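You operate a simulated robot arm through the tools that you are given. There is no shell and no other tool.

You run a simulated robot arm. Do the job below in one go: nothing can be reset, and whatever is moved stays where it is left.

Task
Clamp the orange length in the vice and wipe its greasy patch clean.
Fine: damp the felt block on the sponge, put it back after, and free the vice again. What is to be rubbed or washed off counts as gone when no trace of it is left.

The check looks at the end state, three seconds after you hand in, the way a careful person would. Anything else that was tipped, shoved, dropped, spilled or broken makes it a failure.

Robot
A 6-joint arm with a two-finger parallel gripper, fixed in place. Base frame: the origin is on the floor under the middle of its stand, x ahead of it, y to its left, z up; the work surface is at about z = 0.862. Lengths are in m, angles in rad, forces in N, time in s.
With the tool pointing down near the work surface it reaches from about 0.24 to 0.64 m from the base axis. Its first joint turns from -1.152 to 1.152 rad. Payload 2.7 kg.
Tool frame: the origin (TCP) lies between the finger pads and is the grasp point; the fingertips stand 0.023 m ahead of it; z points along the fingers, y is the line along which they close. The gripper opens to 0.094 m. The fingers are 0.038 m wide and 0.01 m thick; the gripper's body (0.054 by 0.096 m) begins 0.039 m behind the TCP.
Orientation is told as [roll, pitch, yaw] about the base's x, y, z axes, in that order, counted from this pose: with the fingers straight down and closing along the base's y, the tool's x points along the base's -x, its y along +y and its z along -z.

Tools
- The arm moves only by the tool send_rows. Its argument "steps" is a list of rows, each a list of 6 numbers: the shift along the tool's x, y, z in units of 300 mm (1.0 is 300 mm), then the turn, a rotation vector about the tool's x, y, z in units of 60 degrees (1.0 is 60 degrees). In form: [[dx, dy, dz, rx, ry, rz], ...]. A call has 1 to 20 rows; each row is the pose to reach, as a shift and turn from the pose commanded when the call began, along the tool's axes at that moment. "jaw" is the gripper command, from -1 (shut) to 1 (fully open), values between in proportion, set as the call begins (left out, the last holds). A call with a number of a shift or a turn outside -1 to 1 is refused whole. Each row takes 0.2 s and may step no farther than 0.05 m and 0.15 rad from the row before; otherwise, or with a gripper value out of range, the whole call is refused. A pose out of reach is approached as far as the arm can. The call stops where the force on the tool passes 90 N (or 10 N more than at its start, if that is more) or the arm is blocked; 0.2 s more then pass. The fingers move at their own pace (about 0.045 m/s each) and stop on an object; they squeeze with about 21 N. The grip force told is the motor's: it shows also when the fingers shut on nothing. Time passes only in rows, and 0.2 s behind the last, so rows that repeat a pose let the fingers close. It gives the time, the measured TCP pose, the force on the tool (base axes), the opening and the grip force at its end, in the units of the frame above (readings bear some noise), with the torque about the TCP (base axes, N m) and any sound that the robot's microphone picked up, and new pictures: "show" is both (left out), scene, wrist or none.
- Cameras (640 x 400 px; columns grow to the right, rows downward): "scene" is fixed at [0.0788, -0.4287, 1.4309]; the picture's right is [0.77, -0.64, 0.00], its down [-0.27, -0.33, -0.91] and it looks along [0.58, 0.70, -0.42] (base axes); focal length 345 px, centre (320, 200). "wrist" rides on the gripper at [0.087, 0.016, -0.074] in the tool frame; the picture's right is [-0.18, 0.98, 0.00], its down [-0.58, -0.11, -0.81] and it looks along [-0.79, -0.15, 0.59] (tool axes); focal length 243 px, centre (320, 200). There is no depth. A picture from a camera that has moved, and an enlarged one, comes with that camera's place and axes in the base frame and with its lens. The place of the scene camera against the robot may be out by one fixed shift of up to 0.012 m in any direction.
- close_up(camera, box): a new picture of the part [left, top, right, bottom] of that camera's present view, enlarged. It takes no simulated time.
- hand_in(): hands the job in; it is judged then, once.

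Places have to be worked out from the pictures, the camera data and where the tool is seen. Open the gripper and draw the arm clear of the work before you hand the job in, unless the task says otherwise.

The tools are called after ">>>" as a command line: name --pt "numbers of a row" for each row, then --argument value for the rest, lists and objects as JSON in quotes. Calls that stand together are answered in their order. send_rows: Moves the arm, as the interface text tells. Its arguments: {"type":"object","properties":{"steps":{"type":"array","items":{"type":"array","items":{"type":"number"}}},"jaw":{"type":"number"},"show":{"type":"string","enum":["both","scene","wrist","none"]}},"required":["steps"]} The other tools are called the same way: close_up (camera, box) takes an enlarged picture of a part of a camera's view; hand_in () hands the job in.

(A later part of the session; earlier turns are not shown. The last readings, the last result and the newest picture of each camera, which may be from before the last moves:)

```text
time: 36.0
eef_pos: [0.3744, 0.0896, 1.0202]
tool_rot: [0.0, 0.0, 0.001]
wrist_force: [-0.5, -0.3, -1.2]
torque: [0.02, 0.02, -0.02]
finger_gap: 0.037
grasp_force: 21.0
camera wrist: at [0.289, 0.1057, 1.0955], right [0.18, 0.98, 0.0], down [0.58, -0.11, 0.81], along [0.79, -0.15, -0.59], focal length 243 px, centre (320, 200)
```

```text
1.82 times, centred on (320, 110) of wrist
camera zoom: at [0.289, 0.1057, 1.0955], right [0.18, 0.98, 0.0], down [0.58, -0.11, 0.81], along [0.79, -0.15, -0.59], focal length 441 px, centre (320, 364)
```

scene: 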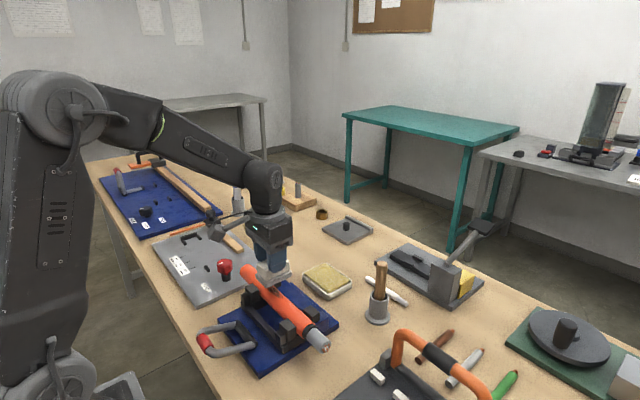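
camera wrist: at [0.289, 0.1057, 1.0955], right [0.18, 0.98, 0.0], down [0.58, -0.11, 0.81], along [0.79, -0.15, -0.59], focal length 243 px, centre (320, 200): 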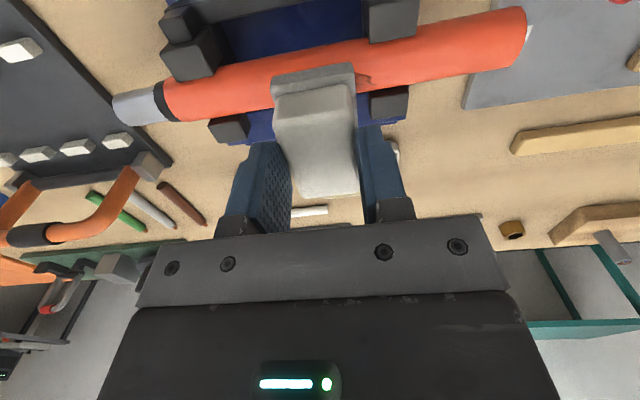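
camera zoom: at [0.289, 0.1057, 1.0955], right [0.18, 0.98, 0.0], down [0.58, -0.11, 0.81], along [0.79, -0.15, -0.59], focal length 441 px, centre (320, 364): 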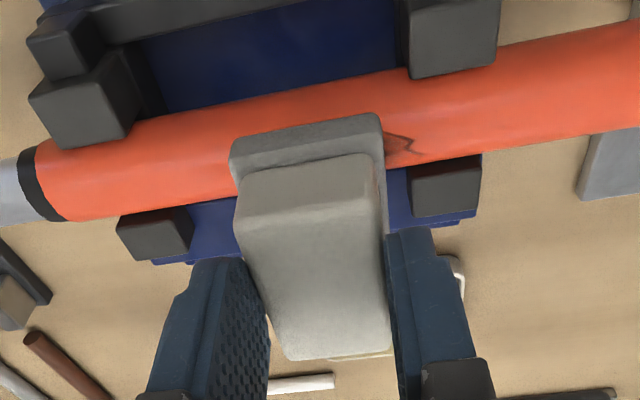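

The sole is centred over the cable. I'll lower toward contact, first to about 8 mm above, then in small increments.

>>> send_rows --pt "0 0 0.05 0 0 0" --pt "0 0 0.1 0 0 0" --pt "0 0 0.11 0 0 0" --show "none"

>>> send_rows --pt "0 0 0.007 0 0 0" --pt "0 0 0.0133 0 0 0" --show "both"

```text
time: 36.8
eef_pos: [0.3762, 0.0894, 0.986]
tool_rot: [0.0, 0.0, -0.001]
wrist_force: [0.2, 1.2, -0.8]
torque: [0.03, -0.01, 0.02]
finger_gap: 0.0373
grasp_force: 21.1
```

```text
time: 37.4
eef_pos: [0.3764, 0.0891, 0.983]
tool_rot: [0.001, 0.0, -0.002]
wrist_force: [0.3, 0.1, -0.6]
torque: [0.0, 0.02, -0.01]
finger_gap: 0.0374
grasp_force: 20.9
camera wrist: at [0.2911, 0.1053, 1.0581], right [0.18, 0.98, 0.0], down [0.58, -0.11, 0.81], along [0.79, -0.15, -0.59], focal length 243 px, centre (320, 200)
```

scene: 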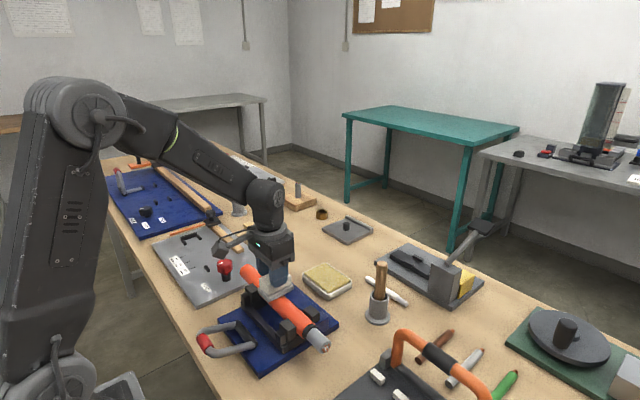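
wrist: 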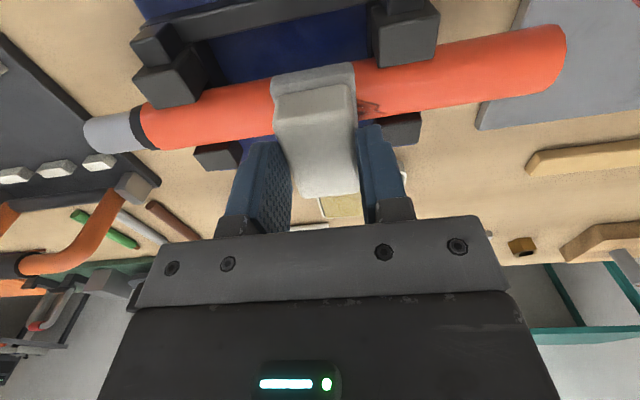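

No contact yet at TCP z 0.983. I'll continue down at 1 mm per row for 4 mm.

>>> send_rows --pt "0 0 0.0033 0 0 0" --pt "0 0 0.0067 0 0 0" --show "none"

>>> send_rows --pt "0 0 0.0033 0 0 0" --pt "0 0 0.0067 0 0 0" --show "none"

```text
time: 38.0
eef_pos: [0.3774, 0.0892, 0.9825]
tool_rot: [0.001, 0.0, -0.001]
wrist_force: [-8.3, -3.7, 22.0]
torque: [-0.07, 0.38, 0.0]
finger_gap: 0.0371
grasp_force: 21.6
```

```text
time: 38.6
eef_pos: [0.3782, 0.0894, 0.9802]
tool_rot: [-0.001, -0.005, 0.0]
wrist_force: [-3.4, -9.0, 33.1]
torque: [-0.3, 0.02, -0.02]
finger_gap: 0.0375
grasp_force: 21.5
```

Contact is made at about z≈0.982, cable solid (33 N). I'll ease to roughly 15–20 N and rub back and forth along y over the patch.

>>> send_rows --pt "0 0 -0.007 0 0 0" --pt "0 -0.023 -0.007 0 0 0" --pt "0 -0.047 -0.007 0 0 0" --pt "0 -0.015 -0.007 0 0 0" --pt "0 0.02 -0.007 0 0 0" --pt "0 0.055 -0.007 0 0 0" --pt "0 0.087 -0.007 0 0 0" --pt "0 0.055 -0.007 0 0 0" --pt "0 0.02 -0.007 0 0 0" --pt "0 -0.015 -0.007 0 0 0" --pt "0 -0.047 -0.007 0 0 0" --pt "0 -0.015 -0.007 0 0 0" --pt "0 0.02 -0.007 0 0 0" --pt "0 0.055 -0.007 0 0 0" --pt "0 0.087 -0.007 0 0 0" --show "none"

```text
time: 41.8
eef_pos: [0.3763, 0.1155, 0.9832]
tool_rot: [-0.001, 0.0, 0.0]
wrist_force: [-0.4, 0.1, -1.2]
torque: [0.01, 0.01, -0.02]
finger_gap: 0.0375
grasp_force: 20.8
```

At the end there was no contact force (z=0.983), so the pass ended just clear of the surface. I'll lower in 1 mm steps again to find a steady 10–15 N.

>>> send_rows --pt "0 -0.02 0.0017 0 0 0" --pt "0 -0.04 0.0033 0 0 0" --show "none"

>>> send_rows --pt "0 -0.01 0.0017 0 0 0" --pt "0 -0.02 0.0033 0 0 0" --show "none"

```text
time: 42.4
eef_pos: [0.3773, 0.1036, 0.9813]
tool_rot: [-0.001, 0.0, -0.001]
wrist_force: [-0.1, 0.0, -0.7]
torque: [0.0, -0.01, -0.02]
finger_gap: 0.0373
grasp_force: 20.6
```

```text
time: 43.0
eef_pos: [0.378, 0.0976, 0.98]
tool_rot: [-0.001, -0.003, 0.0]
wrist_force: [0.1, 1.0, 4.4]
torque: [0.14, -0.06, 0.05]
finger_gap: 0.0372
grasp_force: 21.1
```

Now 4 N at z=0.980 (the block slid up ~2 mm in the grip earlier, so I'll keep the force lower). I'll lower 0.8 mm more and rub along y again.

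>>> send_rows --pt "0 0 0.0027 0 0 0" --pt "0 -0.035 0.0027 0 0 0" --pt "0 -0.075 0.0027 0 0 0" --pt "0 -0.035 0.0027 0 0 0" --pt "0 0 0.0027 0 0 0" --pt "0 0.03 0.0027 0 0 0" --pt "0 0.06 0.0027 0 0 0" --pt "0 0.03 0.0027 0 0 0" --pt "0 0 0.0027 0 0 0" --pt "0 -0.035 0.0027 0 0 0" --pt "0 -0.075 0.0027 0 0 0" --pt "0 -0.035 0.0027 0 0 0" --pt "0 0 0.0027 0 0 0" --pt "0 0.03 0.0027 0 0 0" --pt "0 0.06 0.0027 0 0 0" --pt "0 0 0.0027 0 0 0" --show "none"

```text
time: 46.4
eef_pos: [0.3765, 0.0974, 0.9801]
tool_rot: [0.002, -0.002, 0.001]
wrist_force: [0.2, 7.2, 14.7]
torque: [0.27, -0.04, 0.05]
finger_gap: 0.0372
grasp_force: 20.6
```

That pass ran with 15 N normal and 7 N friction. I'll lift and move aside to +y to inspect the patch.

>>> send_rows --pt "0 0 -0.1 0 0 0" --pt "0 0.05 -0.2 0 0 0" --pt "0 0.2 -0.22 0 0 0" --pt "0 0.35 -0.22 0 0 0" --show "both"

>>> close_up --camera "scene" --box '[230, 255, 310, 325]'

>>> close_up --camera "wrist" --box '[120, 0, 440, 220]'

```text
time: 47.4
eef_pos: [0.3767, 0.2034, 1.0458]
tool_rot: [0.0, 0.0, -0.001]
wrist_force: [-0.1, 0.1, -0.3]
torque: [0.04, -0.01, -0.02]
finger_gap: 0.0374
grasp_force: 21.4
camera wrist: at [0.2912, 0.2193, 1.1206], right [0.18, 0.98, 0.0], down [0.58, -0.11, 0.81], along [0.79, -0.15, -0.59], focal length 243 px, centre (320, 200)
```

scene: 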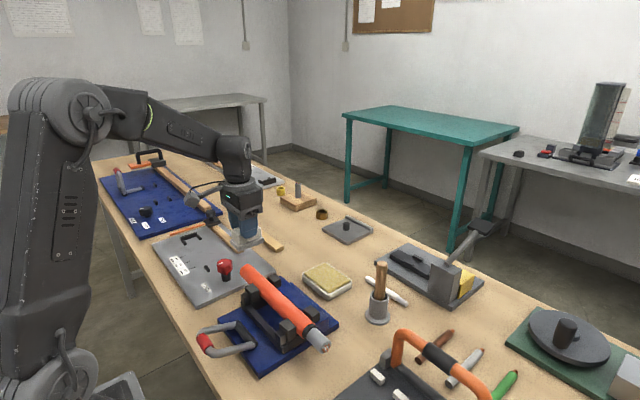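
wrist: 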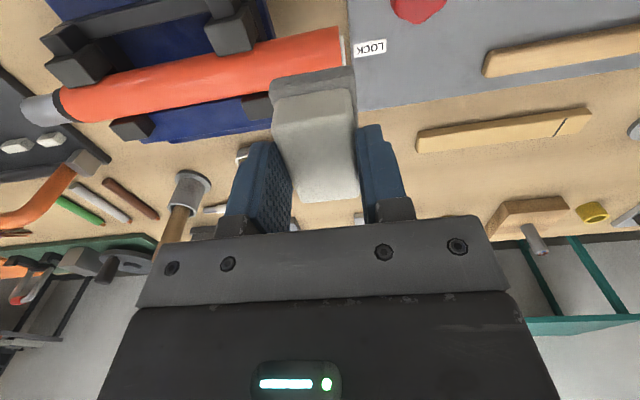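

```text
5.71 times, centred on (270, 290) of scene
camera zoom: at [0.0788, -0.4287, 1.4309], right [0.77, -0.64, 0.0], down [-0.27, -0.33, -0.91], along [0.58, 0.7, -0.42], focal length 1970 px, centre (606, -314)
```

zoom: 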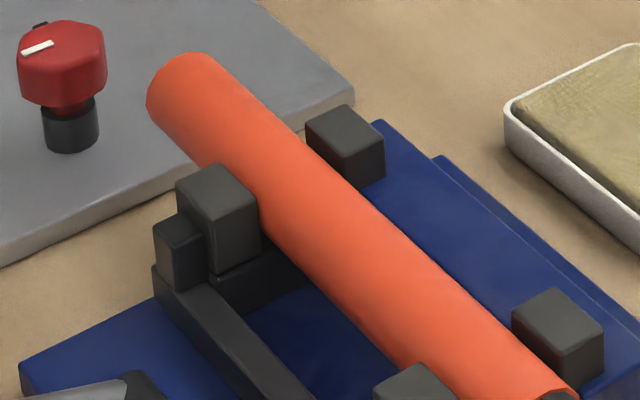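

```text
1.82 times, centred on (280, 110) of wrist
camera zoom: at [0.2912, 0.2193, 1.1206], right [0.18, 0.98, 0.0], down [0.58, -0.11, 0.81], along [0.79, -0.15, -0.59], focal length 441 px, centre (393, 364)
```

zoom: 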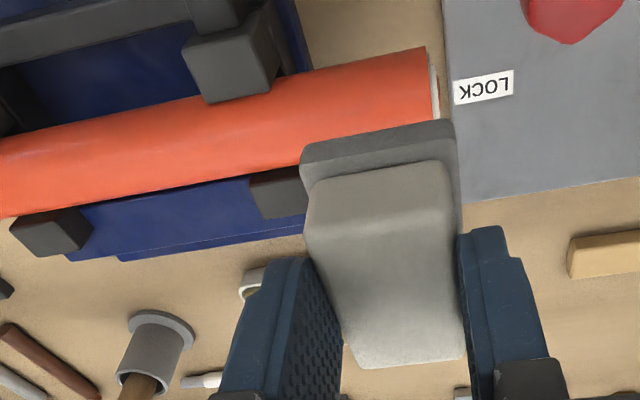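

The patch looks gone from both views. I'll check for faint traces with stronger close-ups before going on.

>>> close_up --camera "scene" --box '[255, 275, 295, 305]'

>>> close_up --camera "wrist" --box '[110, 30, 310, 140]'

```text
13.33 times, centred on (275, 290) of scene
camera zoom: at [0.0788, -0.4287, 1.4309], right [0.77, -0.64, 0.0], down [-0.27, -0.33, -0.91], along [0.58, 0.7, -0.42], focal length 4596 px, centre (920, -1000)
```

zoom: 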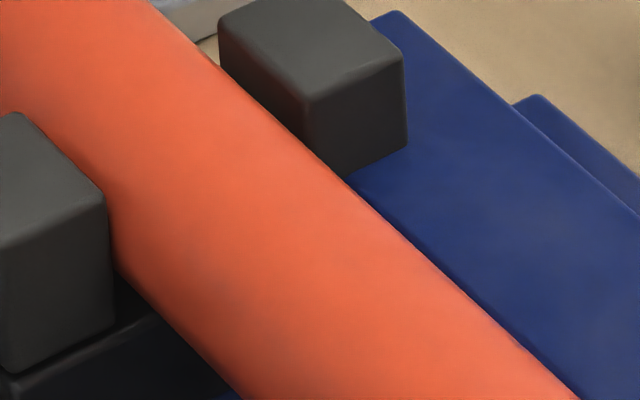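

```text
3.20 times, centred on (210, 85) of wrist
camera zoom: at [0.2912, 0.2193, 1.1206], right [0.18, 0.98, 0.0], down [0.58, -0.11, 0.81], along [0.79, -0.15, -0.59], focal length 776 px, centre (672, 568)
```

zoom: 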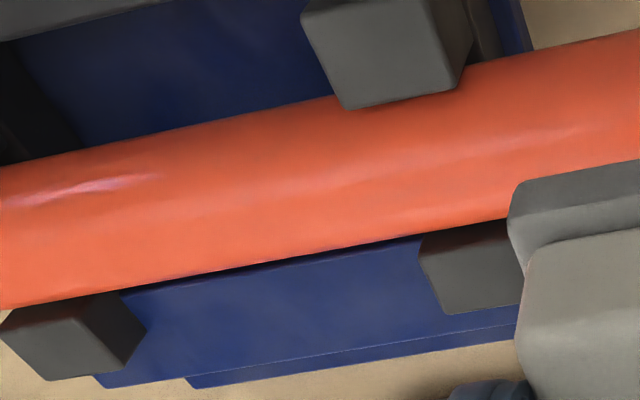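

No trace shows from the −x side. To check the +x flank as well, I'll view from straight above with the camera pitched, keeping the felt high.

>>> send_rows --pt "-0.06 -0.08 -0.03 0 0.07 0" --pt "-0.12 -0.17 -0.05 0 0.14 0" --pt "-0.17 -0.27 -0.05 0 0.21 0" --pt "-0.23 -0.36 -0.05 0 0.2865 0" --show "wrist"

>>> close_up --camera "wrist" --box '[200, 0, 420, 100]'

```text
time: 48.4
eef_pos: [0.4452, 0.0962, 1.061]
tool_rot: [-0.001, 0.3, 0.001]
wrist_force: [0.6, -0.6, -1.1]
torque: [0.0, -0.04, 0.01]
finger_gap: 0.0373
grasp_force: 21.2
camera wrist: at [0.3852, 0.1122, 1.1575], right [0.18, 0.98, -0.05], down [0.79, -0.11, 0.6], along [0.58, -0.15, -0.8], focal length 243 px, centre (320, 200)
```

wrist: 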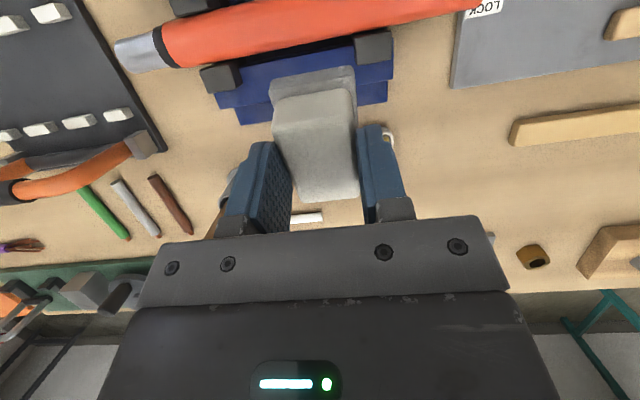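

```text
2.91 times, centred on (310, 50) of wrist
camera zoom: at [0.3852, 0.1122, 1.1575], right [0.18, 0.98, -0.05], down [0.79, -0.11, 0.6], along [0.58, -0.15, -0.8], focal length 706 px, centre (349, 636)
```

zoom: 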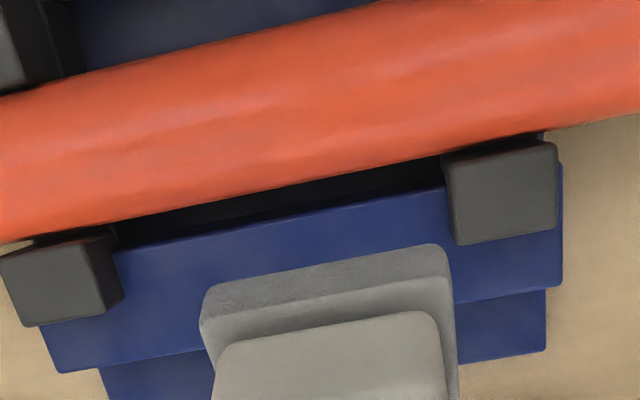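

The plan view shows a clean cable. One more enlargement will exclude faint remnants.

>>> close_up --camera "wrist" --box '[240, 5, 340, 65]'

>>> close_up --camera "wrist" --box '[310, 0, 410, 60]'

>>> close_up --camera "wrist" --box '[240, 50, 400, 210]'

```text
6.40 times, centred on (290, 35) of wrist
camera zoom: at [0.3852, 0.1122, 1.1575], right [0.18, 0.98, -0.05], down [0.79, -0.11, 0.6], along [0.58, -0.15, -0.8], focal length 1553 px, centre (512, 1256)
```

zoom: 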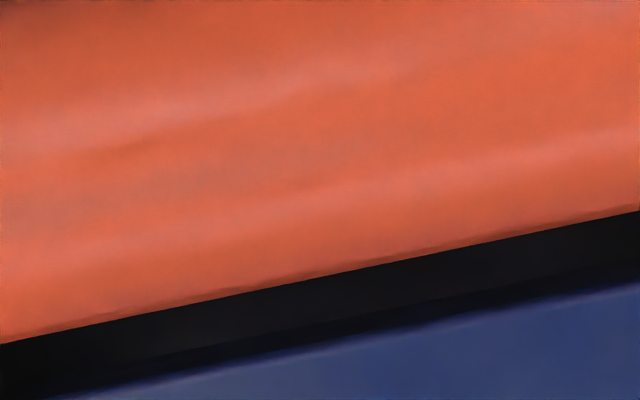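

```text
6.40 times, centred on (360, 30) of wrist
camera zoom: at [0.3852, 0.1122, 1.1575], right [0.18, 0.98, -0.05], down [0.79, -0.11, 0.6], along [0.58, -0.15, -0.8], focal length 1553 px, centre (64, 1288)
```

zoom: 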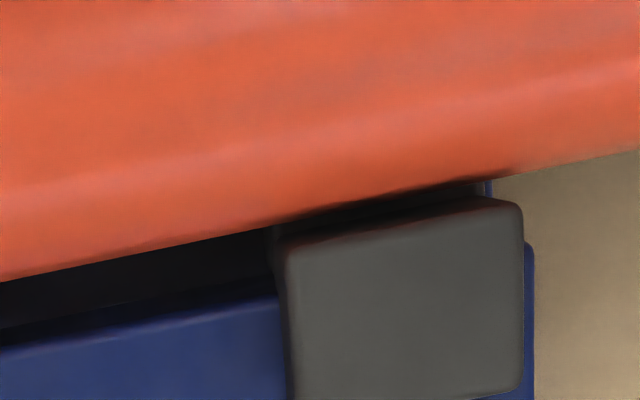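

```text
2.50 times, centred on (320, 130) of wrist
camera zoom: at [0.3852, 0.1122, 1.1575], right [0.18, 0.98, -0.05], down [0.79, -0.11, 0.6], along [0.58, -0.15, -0.8], focal length 606 px, centre (320, 375)
```

zoom: 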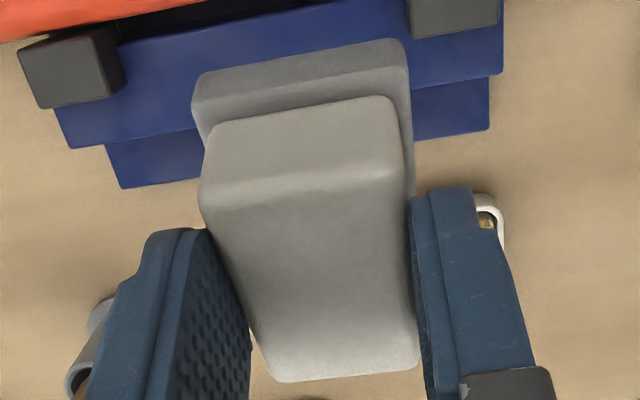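

No trace can be seen. To be sure no faint residue remains, I'll do one more gentle rub: return level above the cable first.

>>> send_rows --pt "0.044 0 0.04 0 -0.072 0" --pt "0.087 0.001 0.09 0 -0.144 0" --pt "0.131 0.002 0.15 0 -0.216 0" --pt "0.1745 0.003 0.211 0 -0.2865 0" --pt "0.1745 0.003 0.211 0 -0.2865 0" --show "none"

```text
time: 49.6
eef_pos: [0.3772, 0.0963, 1.0139]
tool_rot: [-0.003, 0.0, 0.0]
wrist_force: [0.2, 0.1, -0.7]
torque: [0.0, 0.01, -0.01]
finger_gap: 0.0372
grasp_force: 21.4
```

Level at (0.377, 0.096, 1.014). I'll lower to just above contact (z≈0.982), then touch.

>>> send_rows --pt "0 0 0.05 0 0 0" --pt "0 0 0.095 0 0 0" --pt "0 0 0.107 0 0 0" --pt "0 0 0.112 0 0 0" --show "none"

>>> send_rows --pt "0 0 0.0017 0 0 0" --pt "0 0 0.0033 0 0 0" --show "none"

```text
time: 50.6
eef_pos: [0.3762, 0.0955, 0.9813]
tool_rot: [0.0, 0.001, 0.0]
wrist_force: [0.5, 0.2, -0.6]
torque: [-0.02, 0.0, 0.02]
finger_gap: 0.0372
grasp_force: 21.0
```

```text
time: 51.2
eef_pos: [0.3779, 0.096, 0.9799]
tool_rot: [0.001, -0.001, 0.001]
wrist_force: [-0.3, 0.8, -0.2]
torque: [-0.01, 0.0, -0.01]
finger_gap: 0.0372
grasp_force: 20.9
```

Just above contact; I'll go 1.3 mm lower and rub two cycles along y.

>>> send_rows --pt "0 0 0.002 0 0 0" --pt "0 -0.035 0.0043 0 0 0" --pt "0 -0.07 0.0043 0 0 0" --pt "0 -0.035 0.0043 0 0 0" --pt "0 0 0.0043 0 0 0" --pt "0 0.035 0.0043 0 0 0" --pt "0 0.065 0.0043 0 0 0" --pt "0 0.035 0.0043 0 0 0" --pt "0 0 0.0043 0 0 0" --pt "0 -0.035 0.0043 0 0 0" --pt "0 -0.07 0.0043 0 0 0" --pt "0 -0.035 0.0043 0 0 0" --pt "0 0 0.0043 0 0 0" --pt "0 0.035 0.0043 0 0 0" --pt "0 0.065 0.0043 0 0 0" --pt "0 0.035 0.0043 0 0 0" --pt "0 0 0.0043 0 0 0" --show "none"

```text
time: 54.8
eef_pos: [0.3775, 0.0978, 0.9792]
tool_rot: [0.0, 0.001, 0.0]
wrist_force: [0.0, 0.3, -0.6]
torque: [-0.03, 0.05, 0.03]
finger_gap: 0.0373
grasp_force: 20.9
```

There's no contact force at z=0.979, so the block may have slid up slightly again. I'll lower in small steps to find the surface.

>>> send_rows --pt "0 0 0.0017 0 0 0" --pt "0 0 0.0033 0 0 0" --show "none"

>>> send_rows --pt "0 0 0.0017 0 0 0" --pt "0 0 0.0033 0 0 0" --show "both"

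```text
time: 55.4
eef_pos: [0.377, 0.0978, 0.9797]
tool_rot: [-0.003, 0.0, 0.0]
wrist_force: [-2.4, 3.3, 7.4]
torque: [0.09, 0.06, -0.01]
finger_gap: 0.0373
grasp_force: 21.3
```

```text
time: 56.0
eef_pos: [0.3769, 0.0966, 0.979]
tool_rot: [0.002, -0.006, -0.001]
wrist_force: [-7.8, 8.3, 30.9]
torque: [0.3, 0.38, 0.0]
finger_gap: 0.0373
grasp_force: 21.6
camera wrist: at [0.2917, 0.1126, 1.0535], right [0.18, 0.98, 0.0], down [0.58, -0.11, 0.81], along [0.8, -0.15, -0.59], focal length 243 px, centre (320, 200)
```

scene: 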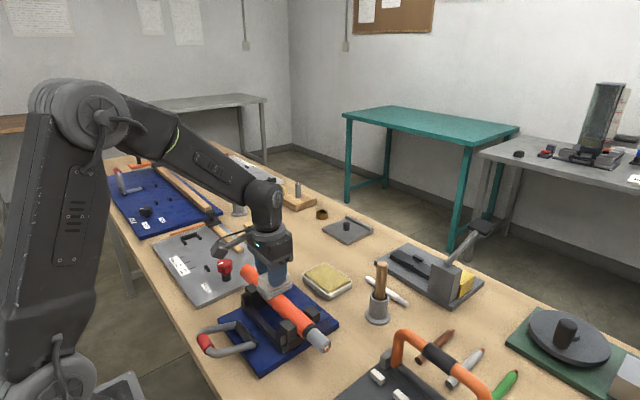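
wrist: 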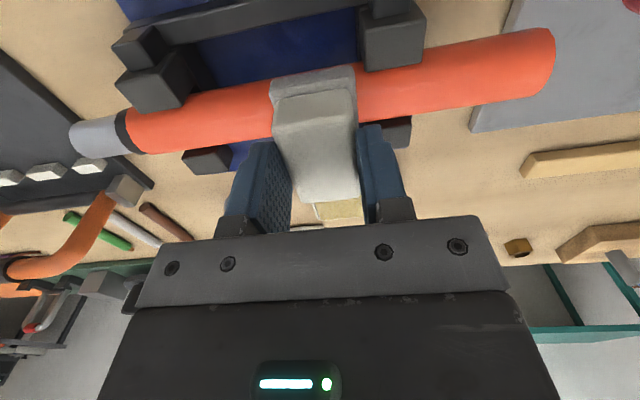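

In contact now (31 N). I'll ease up ~1 mm to about 15–20 N and run two more rub cycles.

>>> send_rows --pt "0 0 -0.003 0 0 0" --pt "0 -0.035 -0.003 0 0 0" --pt "0 -0.07 -0.003 0 0 0" --pt "0 -0.035 -0.003 0 0 0" --pt "0 0 -0.003 0 0 0" --pt "0 0.035 -0.003 0 0 0" --pt "0 0.065 -0.003 0 0 0" --pt "0 0.035 -0.003 0 0 0" --pt "0 0 -0.003 0 0 0" --pt "0 -0.035 -0.003 0 0 0" --pt "0 -0.07 -0.003 0 0 0" --pt "0 -0.035 -0.003 0 0 0" --pt "0 0 -0.003 0 0 0" --pt "0 0.035 -0.003 0 0 0" --pt "0 0.065 -0.003 0 0 0" --pt "0 0.035 -0.003 0 0 0" --pt "0 0 -0.003 0 0 0" --show "none"

```text
time: 59.6
eef_pos: [0.3777, 0.0977, 0.9767]
tool_rot: [0.0, -0.002, -0.002]
wrist_force: [-0.2, 5.7, 12.9]
torque: [0.23, -0.02, 0.01]
finger_gap: 0.0371
grasp_force: 21.1
```

The final pass ended with 13 N of contact. I'll lift and move back toward the felt's place, looking at the cable and the felt's seating in the grip on the way.

>>> send_rows --pt "0 0 -0.1 0 0 0" --pt "0 0 -0.22 0 0 0" --pt "-0.1 0.08 -0.25 0 0 0.02" --pt "-0.22 0.16 -0.25 0 0 0.04" --pt "-0.34 0.25 -0.25 0 0 0.06" --pt "-0.45 0.33 -0.25 0 0 0.081" --pt "-0.543 0.411 -0.25 0 0 0.081" --show "both"

>>> close_up --camera "scene" --box '[230, 160, 350, 310]'

>>> close_up --camera "scene" --box '[235, 260, 335, 350]'

>>> close_up --camera "wrist" --box '[180, 0, 460, 220]'

```text
time: 61.2
eef_pos: [0.5401, 0.2206, 1.0534]
tool_rot: [-0.003, 0.002, -0.086]
wrist_force: [-0.3, -0.6, -0.2]
torque: [-0.05, 0.05, 0.01]
finger_gap: 0.0371
grasp_force: 21.4
camera wrist: at [0.456, 0.2447, 1.1272], right [0.27, 0.96, 0.0], down [0.57, -0.16, 0.81], along [0.78, -0.22, -0.59], focal length 243 px, centre (320, 200)
```

scene: 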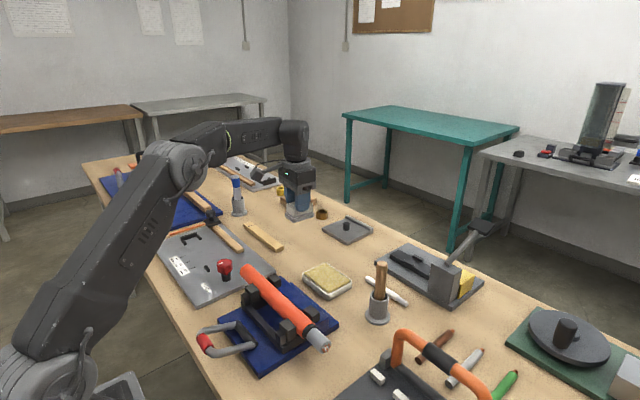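
wrist: 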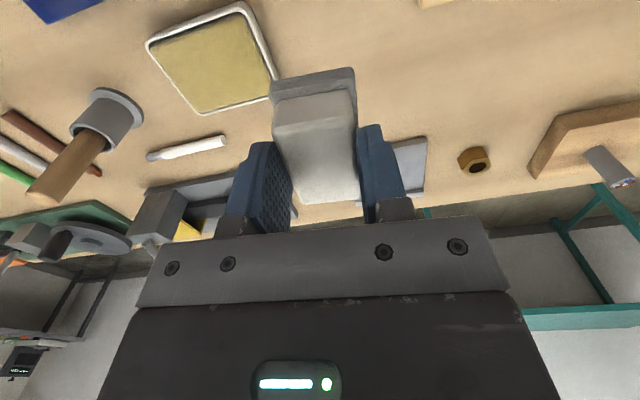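

```text
2.67 times, centred on (290, 235) of scene
camera zoom: at [0.0788, -0.4287, 1.4309], right [0.77, -0.64, 0.0], down [-0.27, -0.33, -0.91], along [0.58, 0.7, -0.42], focal length 919 px, centre (400, 107)
```

zoom: 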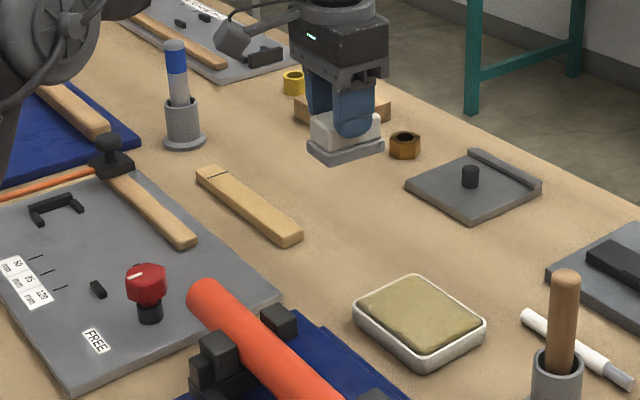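

```text
4.44 times, centred on (285, 305) of scene
camera zoom: at [0.0788, -0.4287, 1.4309], right [0.77, -0.64, 0.0], down [-0.27, -0.33, -0.91], along [0.58, 0.7, -0.42], focal length 1532 px, centre (476, -267)
```

zoom: 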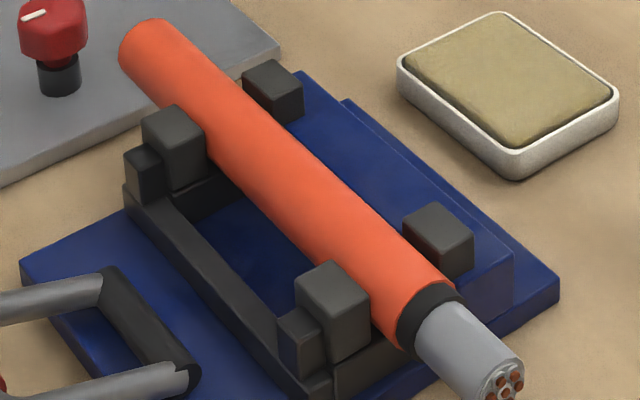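

```text
1.82 times, centred on (320, 110) of wrist
camera zoom: at [0.456, 0.2447, 1.1272], right [0.27, 0.96, 0.0], down [0.57, -0.16, 0.81], along [0.78, -0.22, -0.59], focal length 441 px, centre (320, 364)
```

zoom: 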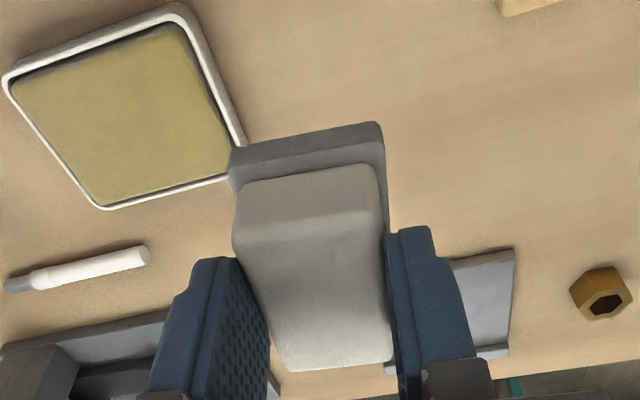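

The cable is clean and unmoved, and the felt is still level in the grip (2–3 mm higher). Its old place is directly below, so I'll descend to just above the bench.

>>> send_rows --pt "0 0 0.14 0 0 0" --pt "0 0 0.28 0 0 0" --pt "0 0 0.4 0 0 0" --pt "0 0 0.46 0 0 0" --pt "0 0 0.475 0 0 0" --show "none"

>>> send_rows --pt "0 0 0.005 0 0 0" --pt "0 0 0.01 0 0 0" --show "both"

>>> close_up --camera "scene" --box '[260, 210, 340, 280]'

```text
time: 62.4
eef_pos: [0.5398, 0.2204, 0.9089]
tool_rot: [0.0, 0.0, -0.087]
wrist_force: [0.2, -0.1, -0.8]
torque: [0.01, 0.0, 0.01]
finger_gap: 0.0371
grasp_force: 21.1
```

```text
time: 63.0
eef_pos: [0.5401, 0.2194, 0.9064]
tool_rot: [-0.001, 0.0, -0.086]
wrist_force: [-0.1, -0.2, -1.1]
torque: [0.01, -0.03, 0.02]
finger_gap: 0.0372
grasp_force: 21.3
camera wrist: at [0.456, 0.2431, 0.982], right [0.27, 0.96, 0.0], down [0.57, -0.16, 0.81], along [0.78, -0.22, -0.59], focal length 243 px, centre (320, 200)
```

scene: 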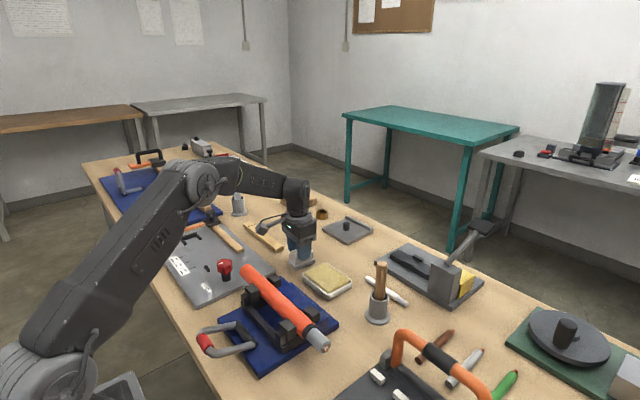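
wrist: 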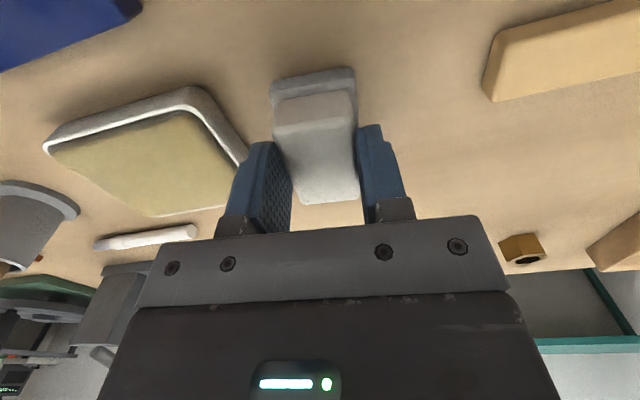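

```text
5.71 times, centred on (300, 245) of scene
camera zoom: at [0.0788, -0.4287, 1.4309], right [0.77, -0.64, 0.0], down [-0.27, -0.33, -0.91], along [0.58, 0.7, -0.42], focal length 1970 px, centre (434, -57)
```

zoom: 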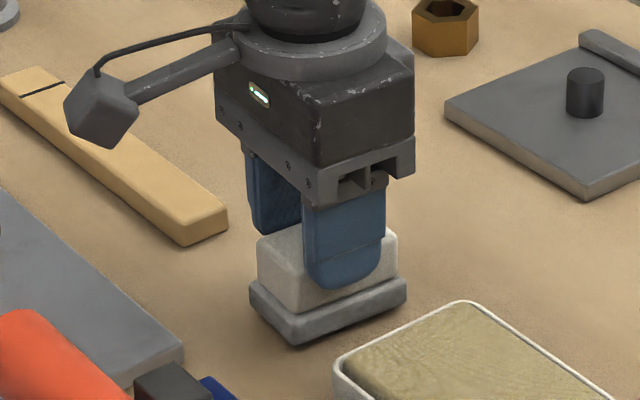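

Still 3–4 mm above the bench. I'll lower in 1 mm steps until contact is felt.

>>> send_rows --pt "0 0 0.0033 0 0 0" --pt "0 0 0.0067 0 0 0" --show "none"

>>> send_rows --pt "0 0 0.0025 0 0 0" --pt "0 0 0.005 0 0 0" --show "none"

```text
time: 63.6
eef_pos: [0.5404, 0.2196, 0.9053]
tool_rot: [0.0, -0.001, -0.085]
wrist_force: [0.4, 0.4, -0.7]
torque: [-0.01, 0.02, -0.03]
finger_gap: 0.0373
grasp_force: 21.0
```

```text
time: 64.2
eef_pos: [0.5407, 0.2192, 0.9042]
tool_rot: [0.0, 0.0, -0.086]
wrist_force: [0.5, 0.7, -0.2]
torque: [0.0, 0.01, 0.02]
finger_gap: 0.0371
grasp_force: 21.2
```

>>> send_rows --pt "0 0 0.0025 0 0 0" --pt "0 0 0.005 0 0 0" --show "none"

>>> send_rows --pt "0 0 0.0025 0 0 0" --pt "0 0 0.005 0 0 0" --show "none"

```text
time: 64.8
eef_pos: [0.5403, 0.219, 0.9023]
tool_rot: [-0.001, -0.001, -0.085]
wrist_force: [-0.3, -0.2, 1.5]
torque: [0.01, -0.03, 0.02]
finger_gap: 0.0371
grasp_force: 20.6
```

```text
time: 65.4
eef_pos: [0.5419, 0.2189, 0.9019]
tool_rot: [-0.001, -0.003, -0.086]
wrist_force: [-2.1, -1.4, 10.4]
torque: [-0.12, -0.31, -0.05]
finger_gap: 0.0372
grasp_force: 20.9
```

The felt is on the bench (10 N). I'll ease the pressure and open the fingers to a 5.5 cm gap.

>>> send_rows --pt "0 0 -0.0025 0 0 0" --pt "0 0 -0.0025 0 0 0" --show "none"

>>> send_rows --pt "0 0 0 0 0 0" --pt "0 0 0 0 0 0" --pt "0 0 0 0 0 0" --jaw 0.17 --show "both"

```text
time: 66.0
eef_pos: [0.5401, 0.2206, 0.9012]
tool_rot: [0.0, -0.002, -0.084]
wrist_force: [1.4, -0.9, 10.0]
torque: [-0.07, -0.37, -0.01]
finger_gap: 0.037
grasp_force: 20.8
```

```text
time: 66.8
eef_pos: [0.5407, 0.2201, 0.9015]
tool_rot: [-0.001, 0.001, -0.086]
wrist_force: [0.5, -0.8, 0.4]
torque: [0.01, 0.0, -0.03]
finger_gap: 0.0554
grasp_force: 0.0
camera wrist: at [0.4564, 0.2426, 0.9763], right [0.27, 0.96, 0.0], down [0.57, -0.16, 0.81], along [0.78, -0.22, -0.59], focal length 243 px, centre (320, 200)
```

scene: 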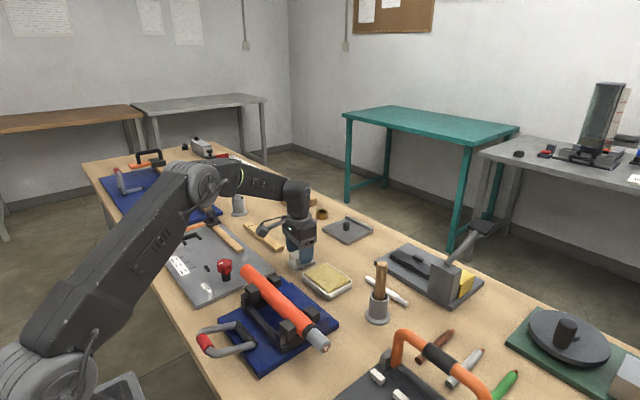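
wrist: 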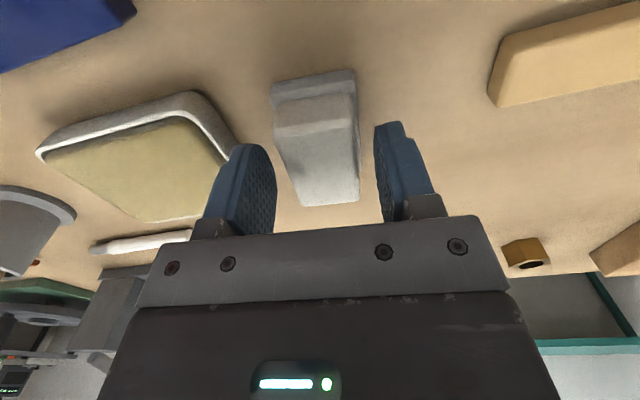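

The felt stands free. I'll rise straight up and check its place.

>>> send_rows --pt "0 0 -0.1 0 0 0" --pt "0 0 -0.22 0 0 0" --pt "0 0 -0.36 0 0 0" --pt "0 0 -0.5 0 0 0" --pt "0.1 0 -0.6 0 0 0" --show "both"

>>> close_up --camera "scene" --box '[280, 240, 322, 276]'

>>> close_up --camera "wrist" --box '[180, 0, 460, 180]'

```text
time: 68.0
eef_pos: [0.5133, 0.2227, 1.0827]
tool_rot: [0.0, 0.0, -0.086]
wrist_force: [0.0, 0.6, 0.3]
torque: [-0.01, -0.02, 0.03]
finger_gap: 0.0548
grasp_force: 0.0
camera wrist: at [0.4282, 0.2455, 1.1566], right [0.27, 0.96, 0.0], down [0.57, -0.16, 0.81], along [0.78, -0.22, -0.59], focal length 243 px, centre (320, 200)
```

scene: 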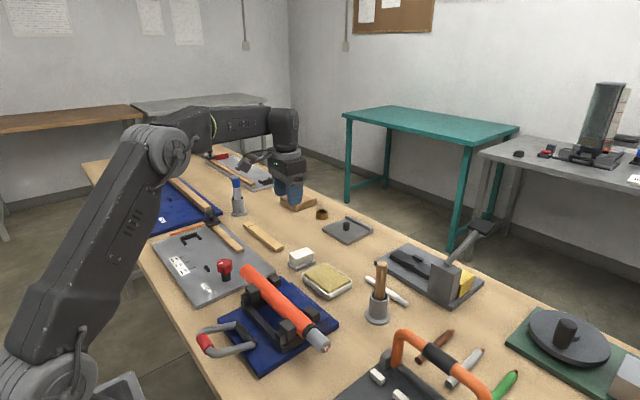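
wrist: 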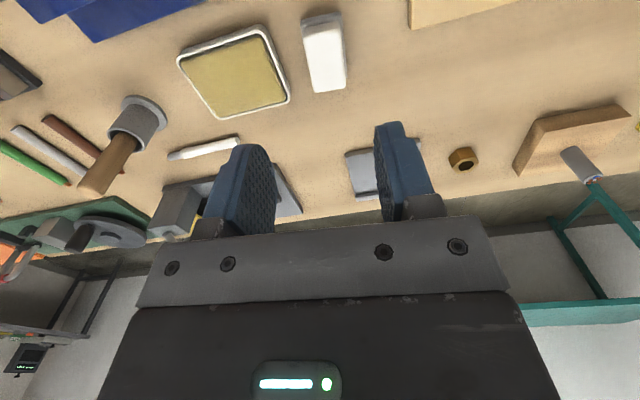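

```text
11.11 times, centred on (301, 258) of scene
camera zoom: at [0.0788, -0.4287, 1.4309], right [0.77, -0.64, 0.0], down [-0.27, -0.33, -0.91], along [0.58, 0.7, -0.42], focal length 3830 px, centre (531, -444)
```

zoom: 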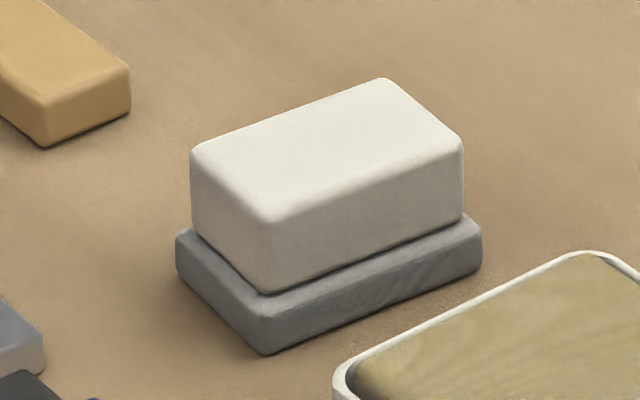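

```text
2.22 times, centred on (320, 90) of wrist
camera zoom: at [0.4282, 0.2455, 1.1566], right [0.27, 0.96, 0.0], down [0.57, -0.16, 0.81], along [0.78, -0.22, -0.59], focal length 539 px, centre (320, 444)
```

zoom: 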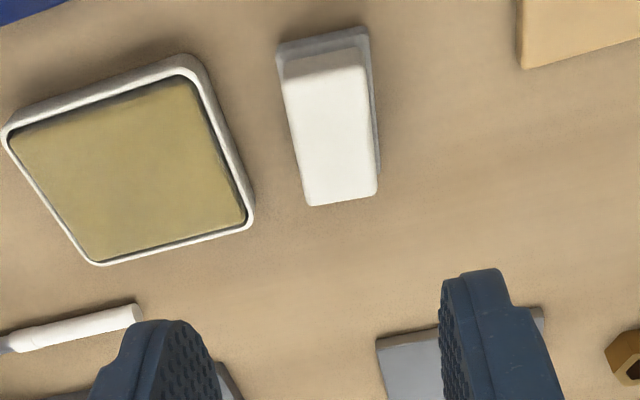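

The felt is back within about 2 mm of where it was. Now for the vice lever, with its grip at about (0.21, 0.068, 0.912): I'll travel there while yawing +90°.

>>> send_rows --pt "0.075 -0.057 -0.017 0 0 -0.125" --pt "0.149 -0.113 -0.033 0 0 -0.25" --pt "0.224 -0.17 -0.05 0 0 -0.375" --pt "0.298 -0.227 -0.067 0 0 -0.5" --pt "0.373 -0.283 -0.083 0 0 -0.625" --pt "0.448 -0.34 -0.1 0 0 -0.75" --pt "0.522 -0.396 -0.117 0 0 -0.875" --pt "0.597 -0.453 -0.133 0 0 -1.0" --jaw 0 --show "none"

>>> send_rows --pt "0.04 0.02 0.04 0 0 -0.116" --pt "0.08 0.041 0.08 0 0 -0.233" --pt "0.121 0.062 0.12 0 0 -0.349" --pt "0.162 0.082 0.16 0 0 -0.466" --pt "0.202 0.103 0.2 0 0 -0.582" --show "both"

```text
time: 69.8
eef_pos: [0.319, 0.0996, 1.1214]
tool_rot: [0.0, 0.0, 0.967]
wrist_force: [0.4, -0.5, -0.7]
torque: [0.02, -0.01, -0.04]
finger_gap: 0.0469
grasp_force: 0.1
```

```text
time: 71.0
eef_pos: [0.2591, 0.0699, 1.062]
tool_rot: [0.001, -0.001, 1.572]
wrist_force: [0.3, 0.7, -0.3]
torque: [0.0, -0.02, 0.01]
finger_gap: 0.0469
grasp_force: 0.1
camera wrist: at [0.244, -0.0174, 1.1372], right [-0.98, 0.18, 0.0], down [0.11, 0.58, 0.81], along [0.15, 0.79, -0.59], focal length 243 px, centre (320, 200)
```

scene: 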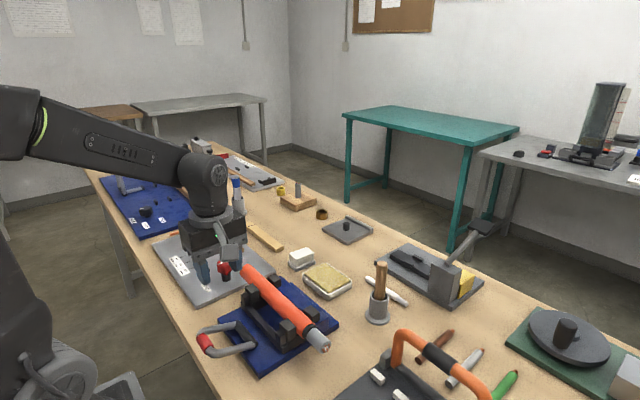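
wrist: 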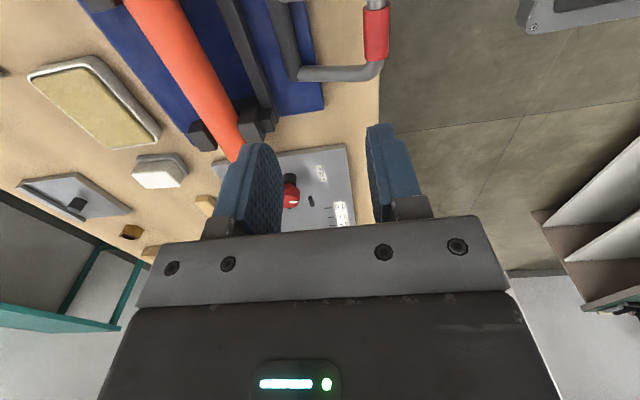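

The lever's grip is at about (0.2135, 0.068, 0.912). I'll go to a pre-grip point 6 cm behind it along a tool axis tilted 0.28 rad, as when it was released.

>>> send_rows --pt "0.002 0.03 0.1 -0.09 0 0" --pt "0.004 0.065 0.2 -0.18 0 0" --pt "0.0067 0.0967 0.303 -0.267 0 0" --show "both"

>>> close_up --camera "wrist" --box '[180, 0, 460, 220]'

>>> close_up --camera "scene" --box '[160, 250, 290, 370]'

```text
time: 71.8
eef_pos: [0.2282, 0.066, 0.9704]
tool_rot: [0.28, 0.0, 1.57]
wrist_force: [-0.5, 0.2, 0.0]
torque: [0.0, 0.01, 0.04]
finger_gap: 0.047
grasp_force: 0.1
camera wrist: at [0.235, -0.0201, 1.0466], right [-0.94, 0.18, 0.27], down [0.33, 0.58, 0.74], along [-0.02, 0.79, -0.61], focal length 243 px, centre (320, 200)
```

scene: 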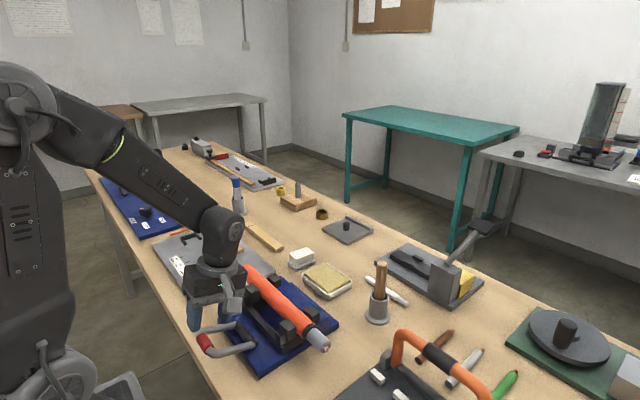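
wrist: 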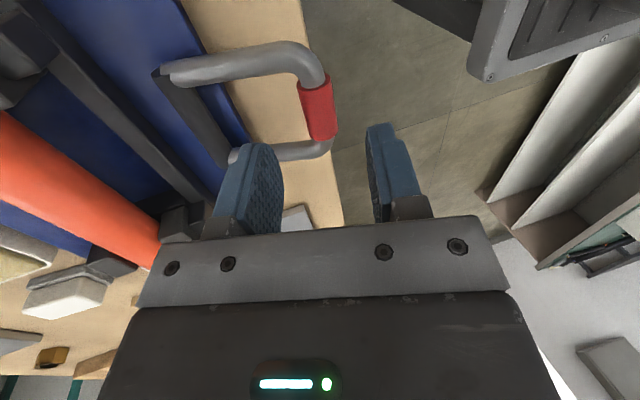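

```text
1.82 times, centred on (320, 110) of wrist
camera zoom: at [0.235, -0.0201, 1.0466], right [-0.94, 0.18, 0.27], down [0.33, 0.58, 0.74], along [-0.02, 0.79, -0.61], focal length 441 px, centre (320, 364)
```

zoom: 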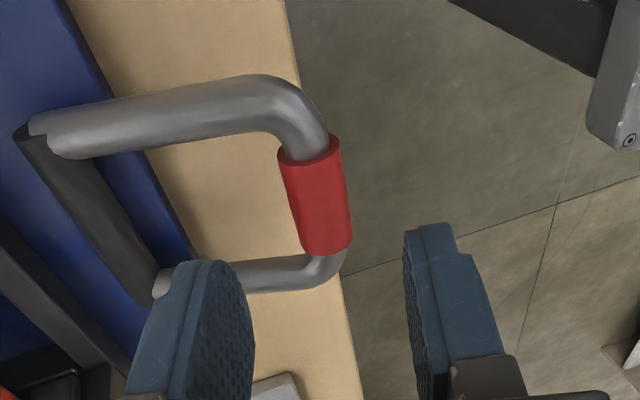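

```text
3.33 times, centred on (225, 310) of scene
camera zoom: at [0.0788, -0.4287, 1.4309], right [0.77, -0.64, 0.0], down [-0.27, -0.33, -0.91], along [0.58, 0.7, -0.42], focal length 1149 px, centre (637, -167)
```

zoom: 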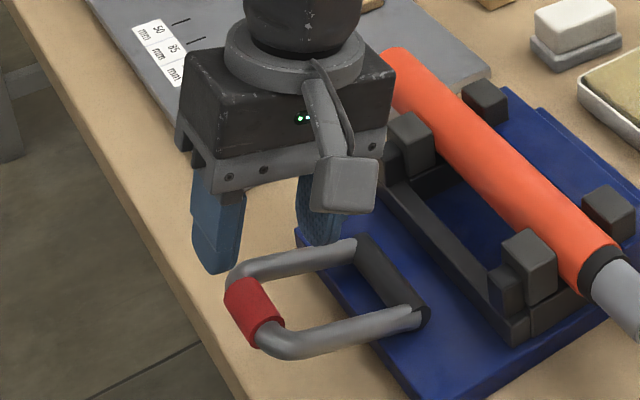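

The open fingers are aligned with the red grip. I'll advance 6 cm along the tool axis with a 2 mm correction, then close.

>>> send_rows --pt "-0.004 -0.003 0.07 0 0 0" --pt "-0.0067 -0.0067 0.14 0 0 0" --pt "-0.0067 -0.0067 0.2 0 0 0" --show "wrist"

>>> close_up --camera "wrist" --box '[180, 60, 460, 240]'

```text
time: 72.6
eef_pos: [0.2167, 0.0699, 0.9107]
tool_rot: [0.278, 0.002, 1.572]
wrist_force: [-0.4, -0.2, -0.4]
torque: [0.03, 0.01, 0.04]
finger_gap: 0.0471
grasp_force: 0.0
camera wrist: at [0.2229, -0.0167, 0.9879], right [-0.94, 0.18, 0.27], down [0.33, 0.58, 0.74], along [-0.02, 0.79, -0.61], focal length 243 px, centre (320, 200)
```

wrist: 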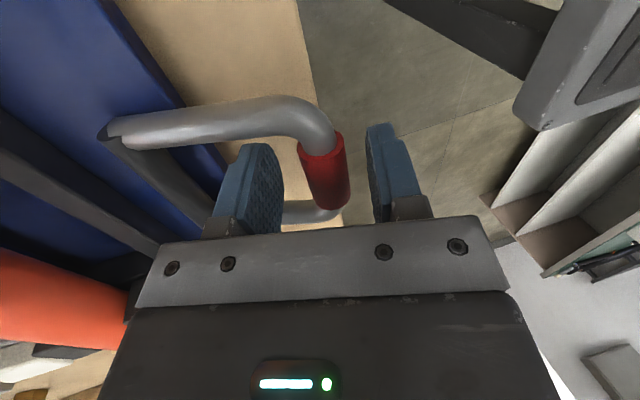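

```text
2.22 times, centred on (320, 150) of wrist
camera zoom: at [0.2229, -0.0167, 0.9879], right [-0.94, 0.18, 0.27], down [0.33, 0.58, 0.74], along [-0.02, 0.79, -0.61], focal length 539 px, centre (320, 311)
```

zoom: 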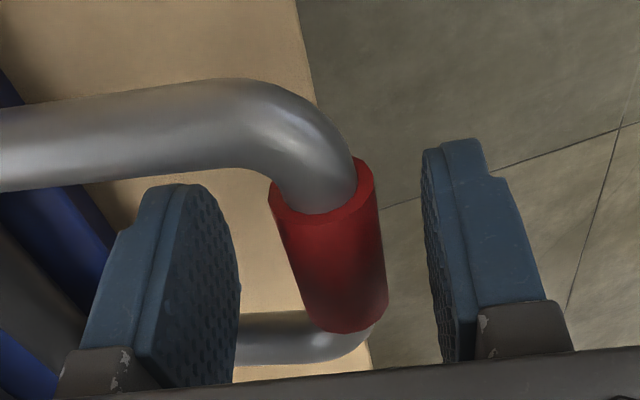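

The red grip is centred between the pads. I'll close on it.

>>> send_rows --pt "0 0 0 0 0 0" --pt "0 0 0 0 0 0" --pt "0 0 0 0 0 0" --jaw -1 --show "none"

```text
time: 73.4
eef_pos: [0.2137, 0.0696, 0.9117]
tool_rot: [0.289, 0.002, 1.571]
wrist_force: [-28.3, 9.8, 15.0]
torque: [0.63, 0.33, 0.01]
finger_gap: 0.0208
grasp_force: 45.1
```

Grip held (gap 0.0208). I'll swing the lever back up along its arc, first to θ≈1.0.

>>> send_rows --pt "0 0.002 -0.015 0 0 0" --pt "0 0.004 -0.032 0 0 0" --pt "0 0.004 -0.0475 0 0 0" --show "none"

```text
time: 74.2
eef_pos: [0.2198, 0.0691, 0.925]
tool_rot: [0.276, -0.001, 1.572]
wrist_force: [-11.7, 11.8, 1.8]
torque: [-0.34, 0.43, -0.14]
finger_gap: 0.0206
grasp_force: 45.0
```

The lever follows with a light load. I'll continue to θ≈0.6 while reducing the tool tilt.

>>> send_rows --pt "-0.003 -0.011 -0.027 0.02 0 0" --pt "-0.003 -0.022 -0.0535 0.05 0 0" --pt "-0.003 -0.038 -0.078 0.09 0 0" --pt "-0.003 -0.0545 -0.1016 0.134 0 0" --show "none"

```text
time: 75.2
eef_pos: [0.2408, 0.0698, 0.9521]
tool_rot: [0.146, 0.003, 1.572]
wrist_force: [-31.8, -2.6, 31.7]
torque: [0.48, 0.68, -0.03]
finger_gap: 0.0207
grasp_force: 45.0
```

The load is mostly radial, so I'll use a slightly larger radius (0.0905) and continue to θ≈0.2, bringing the tool upright.

>>> send_rows --pt "0 -0.012 -0.024 0.02 0 0" --pt "0 -0.026 -0.036 0.045 0 0" --pt "0 -0.0402 -0.045 0.07 0 0" --pt "0 -0.067 -0.059 0.105 0 0" --pt "0 -0.0943 -0.0708 0.139 0 0" --show "none"

```text
time: 76.4
eef_pos: [0.2751, 0.0707, 0.9674]
tool_rot: [-0.008, 0.001, 1.573]
wrist_force: [-8.4, -9.2, 8.7]
torque: [-0.27, 0.51, -0.31]
finger_gap: 0.0207
grasp_force: 44.8
```

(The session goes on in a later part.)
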